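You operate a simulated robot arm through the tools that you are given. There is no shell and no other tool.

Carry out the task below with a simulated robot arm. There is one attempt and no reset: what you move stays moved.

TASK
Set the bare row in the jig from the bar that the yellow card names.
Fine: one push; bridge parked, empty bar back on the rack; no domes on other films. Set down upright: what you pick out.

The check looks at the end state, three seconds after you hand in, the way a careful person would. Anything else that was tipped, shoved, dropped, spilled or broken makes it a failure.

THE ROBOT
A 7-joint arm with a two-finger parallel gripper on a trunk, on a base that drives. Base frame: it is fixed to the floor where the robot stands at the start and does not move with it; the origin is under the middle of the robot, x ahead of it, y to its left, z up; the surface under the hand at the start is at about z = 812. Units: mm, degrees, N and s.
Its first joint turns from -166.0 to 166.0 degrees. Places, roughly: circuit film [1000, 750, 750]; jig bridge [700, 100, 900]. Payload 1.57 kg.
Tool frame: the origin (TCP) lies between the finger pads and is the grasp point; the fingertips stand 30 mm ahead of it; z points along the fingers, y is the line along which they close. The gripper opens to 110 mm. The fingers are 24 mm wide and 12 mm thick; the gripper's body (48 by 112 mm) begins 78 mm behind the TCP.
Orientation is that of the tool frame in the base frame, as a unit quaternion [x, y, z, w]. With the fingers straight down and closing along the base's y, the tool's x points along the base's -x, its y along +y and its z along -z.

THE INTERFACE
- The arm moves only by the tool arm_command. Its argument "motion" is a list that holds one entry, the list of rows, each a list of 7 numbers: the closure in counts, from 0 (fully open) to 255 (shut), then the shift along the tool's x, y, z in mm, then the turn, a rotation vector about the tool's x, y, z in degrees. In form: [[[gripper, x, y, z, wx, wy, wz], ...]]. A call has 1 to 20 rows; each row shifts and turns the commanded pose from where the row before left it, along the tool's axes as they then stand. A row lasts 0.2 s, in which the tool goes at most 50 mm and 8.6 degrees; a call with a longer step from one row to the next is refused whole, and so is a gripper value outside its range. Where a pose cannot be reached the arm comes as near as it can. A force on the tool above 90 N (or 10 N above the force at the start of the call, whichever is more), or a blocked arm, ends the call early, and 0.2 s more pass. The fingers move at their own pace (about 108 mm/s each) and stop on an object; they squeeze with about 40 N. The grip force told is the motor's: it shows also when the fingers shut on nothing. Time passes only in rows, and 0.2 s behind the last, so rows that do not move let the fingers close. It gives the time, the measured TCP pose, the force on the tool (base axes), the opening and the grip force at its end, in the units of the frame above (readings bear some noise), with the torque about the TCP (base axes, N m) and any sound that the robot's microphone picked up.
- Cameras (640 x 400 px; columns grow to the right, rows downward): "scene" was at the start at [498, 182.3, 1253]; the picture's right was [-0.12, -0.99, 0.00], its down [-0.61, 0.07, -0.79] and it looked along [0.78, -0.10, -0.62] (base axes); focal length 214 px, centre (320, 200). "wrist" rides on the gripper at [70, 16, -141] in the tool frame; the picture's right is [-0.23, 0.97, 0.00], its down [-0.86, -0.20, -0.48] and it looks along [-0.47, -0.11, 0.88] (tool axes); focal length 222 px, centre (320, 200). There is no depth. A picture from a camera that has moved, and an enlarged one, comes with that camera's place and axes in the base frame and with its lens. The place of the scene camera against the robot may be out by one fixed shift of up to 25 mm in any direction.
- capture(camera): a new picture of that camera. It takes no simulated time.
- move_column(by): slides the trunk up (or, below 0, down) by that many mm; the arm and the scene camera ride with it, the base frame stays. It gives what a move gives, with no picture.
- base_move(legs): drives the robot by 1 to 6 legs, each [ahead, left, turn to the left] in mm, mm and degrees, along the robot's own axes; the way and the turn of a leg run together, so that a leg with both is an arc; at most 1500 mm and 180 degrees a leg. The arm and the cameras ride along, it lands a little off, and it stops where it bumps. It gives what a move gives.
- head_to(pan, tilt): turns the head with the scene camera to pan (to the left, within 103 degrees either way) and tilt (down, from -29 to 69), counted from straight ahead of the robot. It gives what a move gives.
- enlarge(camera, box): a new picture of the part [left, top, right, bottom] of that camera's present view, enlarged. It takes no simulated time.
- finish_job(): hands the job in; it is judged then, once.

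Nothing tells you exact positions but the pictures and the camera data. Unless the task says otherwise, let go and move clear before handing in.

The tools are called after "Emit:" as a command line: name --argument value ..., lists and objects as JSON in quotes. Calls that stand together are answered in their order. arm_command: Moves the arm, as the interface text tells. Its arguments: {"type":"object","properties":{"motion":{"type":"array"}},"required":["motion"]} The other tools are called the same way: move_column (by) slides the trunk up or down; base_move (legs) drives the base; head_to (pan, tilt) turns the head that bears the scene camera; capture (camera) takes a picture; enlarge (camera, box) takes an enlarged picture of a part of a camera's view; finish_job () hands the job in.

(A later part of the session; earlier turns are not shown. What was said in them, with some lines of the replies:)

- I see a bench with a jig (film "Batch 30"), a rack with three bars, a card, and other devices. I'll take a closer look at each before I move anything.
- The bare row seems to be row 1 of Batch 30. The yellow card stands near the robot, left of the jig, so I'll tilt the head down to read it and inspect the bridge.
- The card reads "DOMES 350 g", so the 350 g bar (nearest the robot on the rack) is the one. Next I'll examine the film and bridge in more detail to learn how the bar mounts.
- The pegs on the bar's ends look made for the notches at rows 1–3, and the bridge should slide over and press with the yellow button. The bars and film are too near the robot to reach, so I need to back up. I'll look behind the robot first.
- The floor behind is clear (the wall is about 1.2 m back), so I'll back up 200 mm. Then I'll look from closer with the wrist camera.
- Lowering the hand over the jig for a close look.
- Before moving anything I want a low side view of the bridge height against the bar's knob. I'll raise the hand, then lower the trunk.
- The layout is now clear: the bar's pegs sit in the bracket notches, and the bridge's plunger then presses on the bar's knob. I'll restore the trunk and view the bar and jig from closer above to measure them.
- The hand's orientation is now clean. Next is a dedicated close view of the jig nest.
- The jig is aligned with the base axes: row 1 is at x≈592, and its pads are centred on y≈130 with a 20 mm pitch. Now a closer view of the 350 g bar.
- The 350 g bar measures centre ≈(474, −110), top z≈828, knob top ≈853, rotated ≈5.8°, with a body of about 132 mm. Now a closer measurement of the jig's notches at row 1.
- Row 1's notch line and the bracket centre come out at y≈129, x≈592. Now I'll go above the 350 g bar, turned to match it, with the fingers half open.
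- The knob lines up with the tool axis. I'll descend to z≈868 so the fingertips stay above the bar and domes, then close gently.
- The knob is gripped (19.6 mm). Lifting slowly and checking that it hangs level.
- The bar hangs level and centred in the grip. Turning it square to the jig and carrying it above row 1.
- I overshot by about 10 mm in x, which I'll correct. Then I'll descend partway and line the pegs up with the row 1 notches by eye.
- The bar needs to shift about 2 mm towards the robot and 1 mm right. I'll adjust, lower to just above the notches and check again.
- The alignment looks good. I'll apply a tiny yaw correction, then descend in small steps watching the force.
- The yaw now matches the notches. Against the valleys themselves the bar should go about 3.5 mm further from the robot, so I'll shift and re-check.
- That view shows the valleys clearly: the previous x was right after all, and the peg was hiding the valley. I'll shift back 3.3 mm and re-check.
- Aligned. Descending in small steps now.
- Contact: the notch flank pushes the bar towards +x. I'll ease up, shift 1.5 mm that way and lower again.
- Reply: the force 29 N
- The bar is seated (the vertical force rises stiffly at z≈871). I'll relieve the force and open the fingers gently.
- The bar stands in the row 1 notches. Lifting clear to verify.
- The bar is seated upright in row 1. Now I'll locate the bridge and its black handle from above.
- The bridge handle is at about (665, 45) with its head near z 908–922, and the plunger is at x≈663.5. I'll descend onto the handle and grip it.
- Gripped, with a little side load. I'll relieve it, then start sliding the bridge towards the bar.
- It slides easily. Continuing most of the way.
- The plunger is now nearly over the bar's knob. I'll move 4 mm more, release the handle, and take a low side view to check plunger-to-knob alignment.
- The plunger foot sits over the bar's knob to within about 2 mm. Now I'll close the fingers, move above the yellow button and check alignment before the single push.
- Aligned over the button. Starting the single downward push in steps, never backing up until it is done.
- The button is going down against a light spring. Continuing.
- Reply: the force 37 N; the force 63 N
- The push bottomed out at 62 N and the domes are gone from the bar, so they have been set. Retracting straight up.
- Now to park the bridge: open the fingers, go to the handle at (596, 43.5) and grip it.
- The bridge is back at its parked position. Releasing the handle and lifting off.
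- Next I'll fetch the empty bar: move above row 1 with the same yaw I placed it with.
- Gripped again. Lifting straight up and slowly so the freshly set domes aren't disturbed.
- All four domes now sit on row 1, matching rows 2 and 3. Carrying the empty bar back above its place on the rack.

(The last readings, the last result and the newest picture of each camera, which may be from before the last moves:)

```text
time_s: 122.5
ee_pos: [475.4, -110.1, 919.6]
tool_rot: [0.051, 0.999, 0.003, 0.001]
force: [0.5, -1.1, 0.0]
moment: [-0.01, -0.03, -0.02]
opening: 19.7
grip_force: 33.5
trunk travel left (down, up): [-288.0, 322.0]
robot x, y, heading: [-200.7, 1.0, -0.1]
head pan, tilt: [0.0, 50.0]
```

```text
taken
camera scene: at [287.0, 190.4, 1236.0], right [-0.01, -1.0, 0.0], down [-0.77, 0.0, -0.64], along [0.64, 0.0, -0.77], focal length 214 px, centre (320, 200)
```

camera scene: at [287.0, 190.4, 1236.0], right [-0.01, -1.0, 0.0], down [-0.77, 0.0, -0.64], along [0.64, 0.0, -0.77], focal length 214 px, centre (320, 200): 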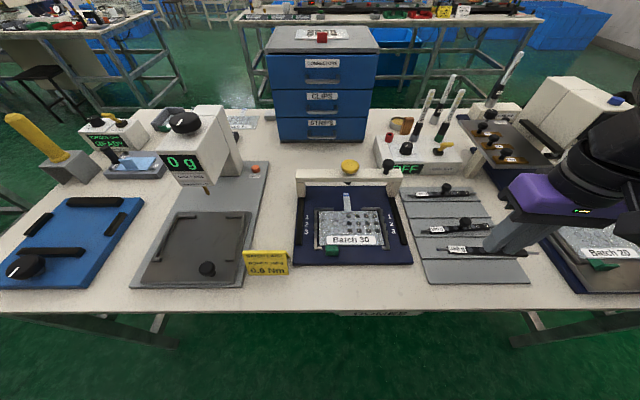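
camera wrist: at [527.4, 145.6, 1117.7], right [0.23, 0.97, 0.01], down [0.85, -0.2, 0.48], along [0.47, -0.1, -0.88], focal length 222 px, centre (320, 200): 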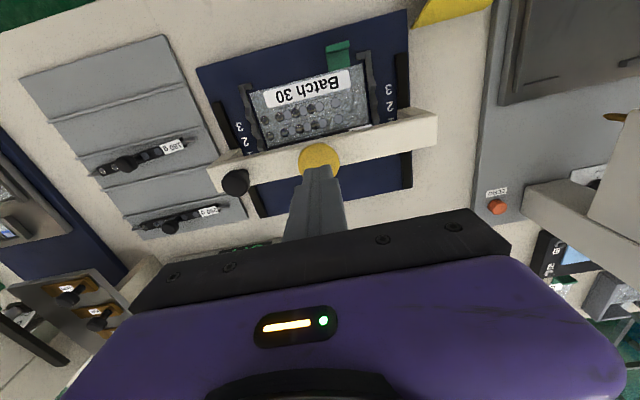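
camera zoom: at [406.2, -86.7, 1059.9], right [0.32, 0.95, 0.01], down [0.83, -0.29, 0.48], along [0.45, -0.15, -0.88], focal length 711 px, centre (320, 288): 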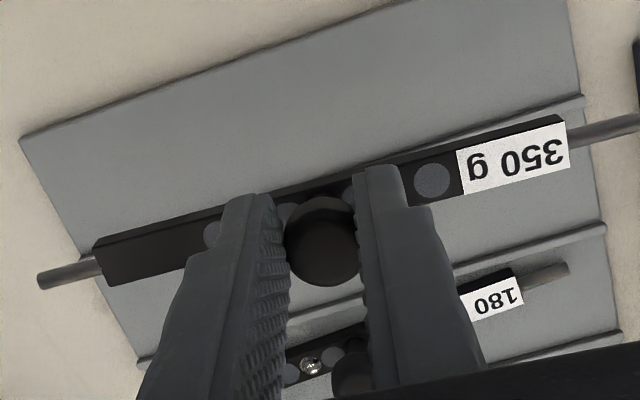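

I'll set it a bit more central in its slot, away from the rib, and then lower it.

Emit:
arm_command --motion '[[[255, 2, 0, 0, 0, 0, -1.4], [255, 2, 0, 0, 0, 0, -1.3], [255, 0, 0, 10, 0, 0, 0], [255, 0, 0, 12, 0, 0, 0], [255, 0, 0, 12, 0, 0, 0], [255, 0, 0, 10, 0, 0, 0], [255, 0, 0, 6, 0, 0, 0], [255, 0, 0, 3, 0, 0, 0], [255, 0, 0, 0, 0, 0, 0], [255, 0, 0, 0, 0, 0, 0]]]'

Emit:
enlarge --camera "wrist" --box '[220, 110, 420, 235]'

```text
time_s: 124.7
ee_pos: [469.5, -108.3, 866.0]
tool_rot: [0.026, 1.0, 0.003, 0.0]
force: [-0.7, -0.1, -0.4]
moment: [0.02, -0.01, -0.01]
opening: 19.7
grip_force: 33.7
trunk travel left (down, up): [-288.0, 322.0]
robot x, y, heading: [-201.1, -1.5, -0.6]
head pan, tilt: [0.0, 50.0]
```

```text
3.20 times, centred on (320, 172) of wrist
camera zoom: at [400.4, -89.2, 1006.6], right [0.28, 0.96, 0.01], down [0.84, -0.25, 0.48], along [0.46, -0.13, -0.88], focal length 711 px, centre (320, 288)
```

zoom: 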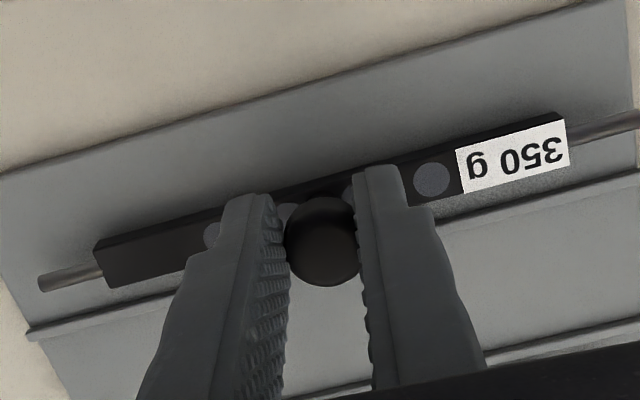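

Emit:
arm_command --motion '[[[255, 0, 0, 1.5, 0, 0, 0], [255, 0, 0, 1, 0, 0, 0], [255, 0, 0, 0, 0, 0, 0]]]'

Emit:
arm_command --motion '[[[255, 0, 0, 1, 0, 0, 0], [255, 0, 0, 0, 0, 0, 0]]]'

```text
time_s: 125.5
ee_pos: [471.0, -109.0, 864.3]
tool_rot: [0.026, 1.0, 0.002, 0.001]
force: [-0.5, 0.0, 0.0]
moment: [0.0, -0.01, 0.03]
opening: 19.4
grip_force: 33.7
trunk travel left (down, up): [-288.0, 322.0]
robot x, y, heading: [-200.6, -1.4, -0.3]
head pan, tilt: [0.0, 50.0]
```

```text
time_s: 126.1
ee_pos: [469.9, -110.1, 863.3]
tool_rot: [0.026, 1.0, 0.003, 0.0]
force: [-1.1, 0.0, 3.3]
moment: [0.04, 0.02, -0.03]
opening: 19.7
grip_force: 33.6
trunk travel left (down, up): [-288.0, 322.0]
robot x, y, heading: [-207.6, 0.2, -0.3]
head pan, tilt: [0.0, 50.0]
```

Light contact (3 N). Opening the fingers and lifting off.

Emit:
arm_command --motion '[[[255, 0, 0, 0.4, 0, 0, 0], [255, 0, 0, 0, 0, 0, 0], [220, 0, 0, 0, 0, 0, 0], [205, 0, 0, 0, 0, 0, 0], [195, 0, 0, 0, 0, 0, 0], [180, 0, 0, 0, 0, 0, 0], [150, 0, 0, 0, 0, 0, 0], [130, 0, 0, 0, 0, 0, 0], [130, 0, 0, 0, 0, 0, 0], [130, 0, 0, -5, 0, 0, 0], [130, 0, 0, -10, 0, 0, 0], [130, 0, 0, -20, 0, 0, 0], [130, 0, 0, -25, 0, 0, 0], [130, 0, 0, -25, 0, 0, 0], [130, 0, 0, -25, 0, 0, 0], [130, 0, 0, -25, 0, 0, 0], [130, 0, 0, 0, 0, 0, 0], [130, 0, 0, 0, 0, 0, 0]]]'

Emit:
enlarge --camera "wrist" --box '[200, 60, 440, 210]'

Emit:
capture --camera "scene"

Emit:
enlarge --camera "scene" --box '[280, 140, 540, 300]'

```text
time_s: 129.9
ee_pos: [470.9, -110.4, 999.7]
tool_rot: [0.026, 1.0, 0.002, 0.001]
force: [-0.1, 0.2, 0.2]
moment: [-0.02, -0.02, -0.05]
opening: 53.9
grip_force: 0.1
trunk travel left (down, up): [-288.0, 322.0]
robot x, y, heading: [-204.8, -1.2, -0.5]
head pan, tilt: [0.0, 50.0]
```

```text
2.67 times, centred on (320, 135) of wrist
camera zoom: at [400.6, -90.9, 1139.1], right [0.28, 0.96, 0.01], down [0.84, -0.25, 0.48], along [0.46, -0.13, -0.88], focal length 592 px, centre (320, 373)
```

zoom: 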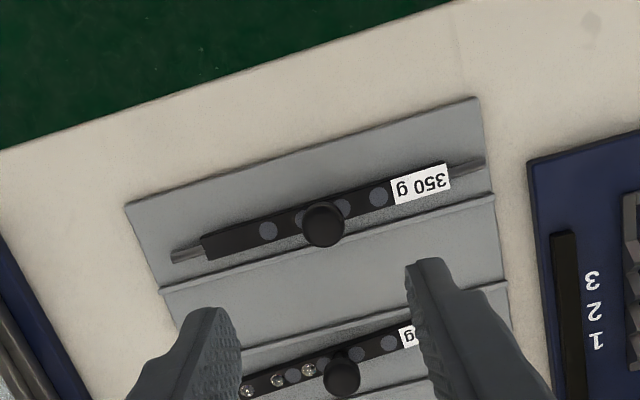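

```text
taken
camera scene: at [287.0, 190.4, 1236.0], right [-0.01, -1.0, 0.0], down [-0.77, 0.0, -0.64], along [0.64, 0.0, -0.77], focal length 214 px, centre (320, 200)
```

scene: 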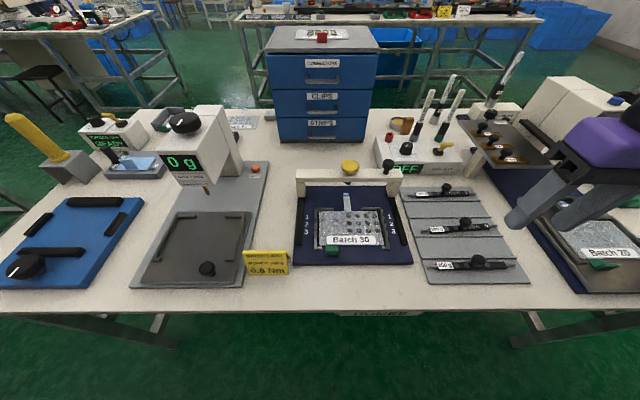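

```text
2.46 times, centred on (410, 220) of scene
camera zoom: at [287.0, 190.4, 1236.0], right [-0.01, -1.0, 0.0], down [-0.77, 0.0, -0.64], along [0.64, 0.0, -0.77], focal length 528 px, centre (98, 151)
```

zoom: 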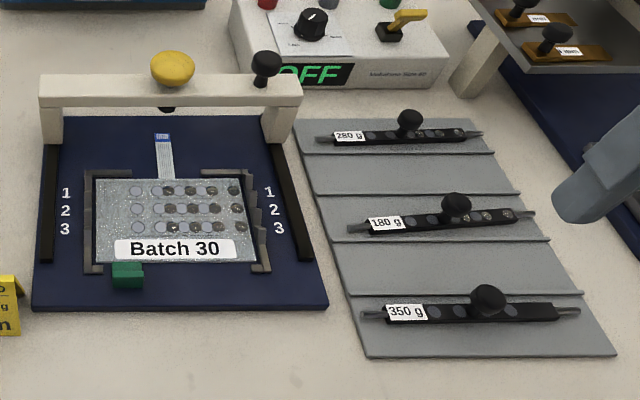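

The bar lies upright in its slot, the bridge is parked and row 1 is populated. I'll raise the arm clear and check the film once more.

Emit:
arm_command --motion '[[[130, 0, 0, -30, 0, 0, 0], [130, 0, 0, -30, 0, 0, 0], [130, 0, 0, -30, 0, 0, 0], [130, 0, 0, -30, 0, 0, 0], [130, 0, 0, 0, 0, 0, 0]]]'

Emit:
enlarge --camera "scene" --box '[305, 195, 405, 260]'

Emit:
enlarge --camera "scene" --box '[285, 150, 425, 230]'

Emit:
capture --camera "wrist"

```text
time_s: 131.1
ee_pos: [468.0, -111.5, 1117.6]
tool_rot: [0.026, 1.0, 0.003, 0.0]
force: [0.3, -1.2, -1.1]
moment: [0.0, -0.01, 0.01]
opening: 53.8
grip_force: 0.0
trunk travel left (down, up): [-288.0, 322.0]
robot x, y, heading: [-204.2, -1.3, -0.3]
head pan, tilt: [0.0, 50.0]
```

```text
6.15 times, centred on (355, 228) of scene
camera zoom: at [287.0, 190.4, 1236.0], right [-0.01, -1.0, 0.0], down [-0.77, 0.0, -0.64], along [0.64, 0.0, -0.77], focal length 1320 px, centre (105, 31)
```

zoom: 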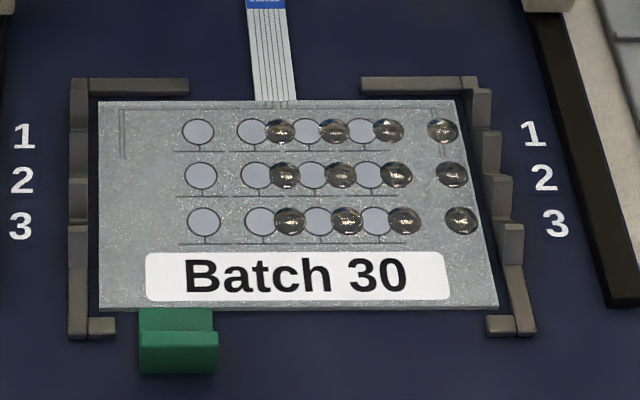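

```text
4.57 times, centred on (355, 190) of scene
camera zoom: at [287.0, 190.4, 1236.0], right [-0.01, -1.0, 0.0], down [-0.77, 0.0, -0.64], along [0.64, 0.0, -0.77], focal length 980 px, centre (160, 246)
```

zoom: 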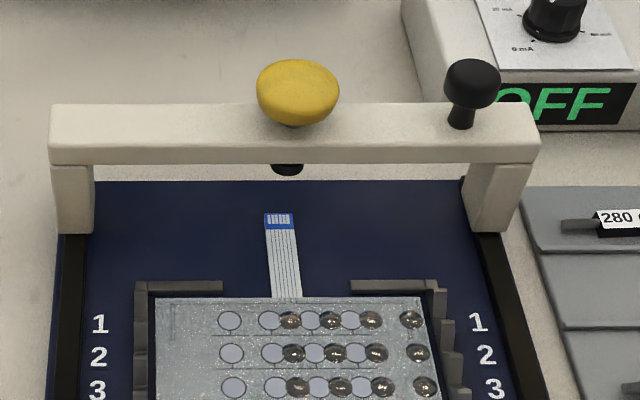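

```text
taken
camera wrist: at [397.8, -91.7, 1258.4], right [0.28, 0.96, 0.01], down [0.84, -0.25, 0.48], along [0.46, -0.13, -0.88], focal length 222 px, centre (320, 200)
```

wrist: 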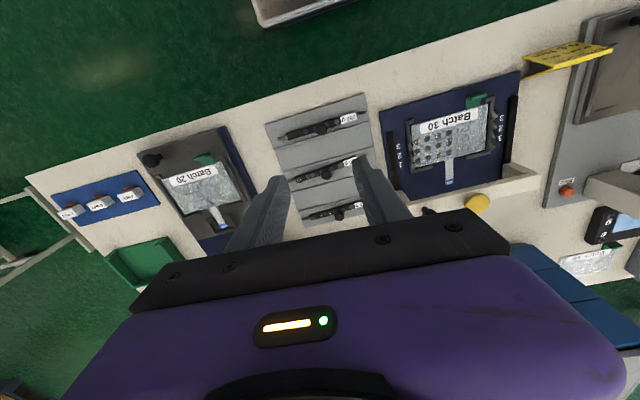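

Row 1 now carries its four domes in line with rows 2 and 3. The bridge is parked, the empty 350 g bar is upright on the rack and nothing else has moved, so I'm handing in.

Emit:
finish_job

```text
The job is handed in.
```

Row 1 on the Batch 30 film, the bare row, is set from the 350 g bar that the yellow card names. The job is handed in, and I have not seen a verdict from the check.

- **Domes:** all four went from the bar to row 1 in one push of the yellow button, which bottomed out at about 62 N. I placed none on any other film.
- **Offset to know about:** in rows 2 and 3 the domes already sat about 30 mm to the right of the printed circles. Row 1 now matches them, because the notches fix where the bar sits.
- **Bridge:** it is back at its parked position, judged against the starting picture.
- **Bar:** the empty 350 g bar is upright in its slot on the rack, turned slightly from how it lay before so that it clears the rib.
- **Everything else:** the last pictures show nothing else on the bench moved. The hand is open and clear.
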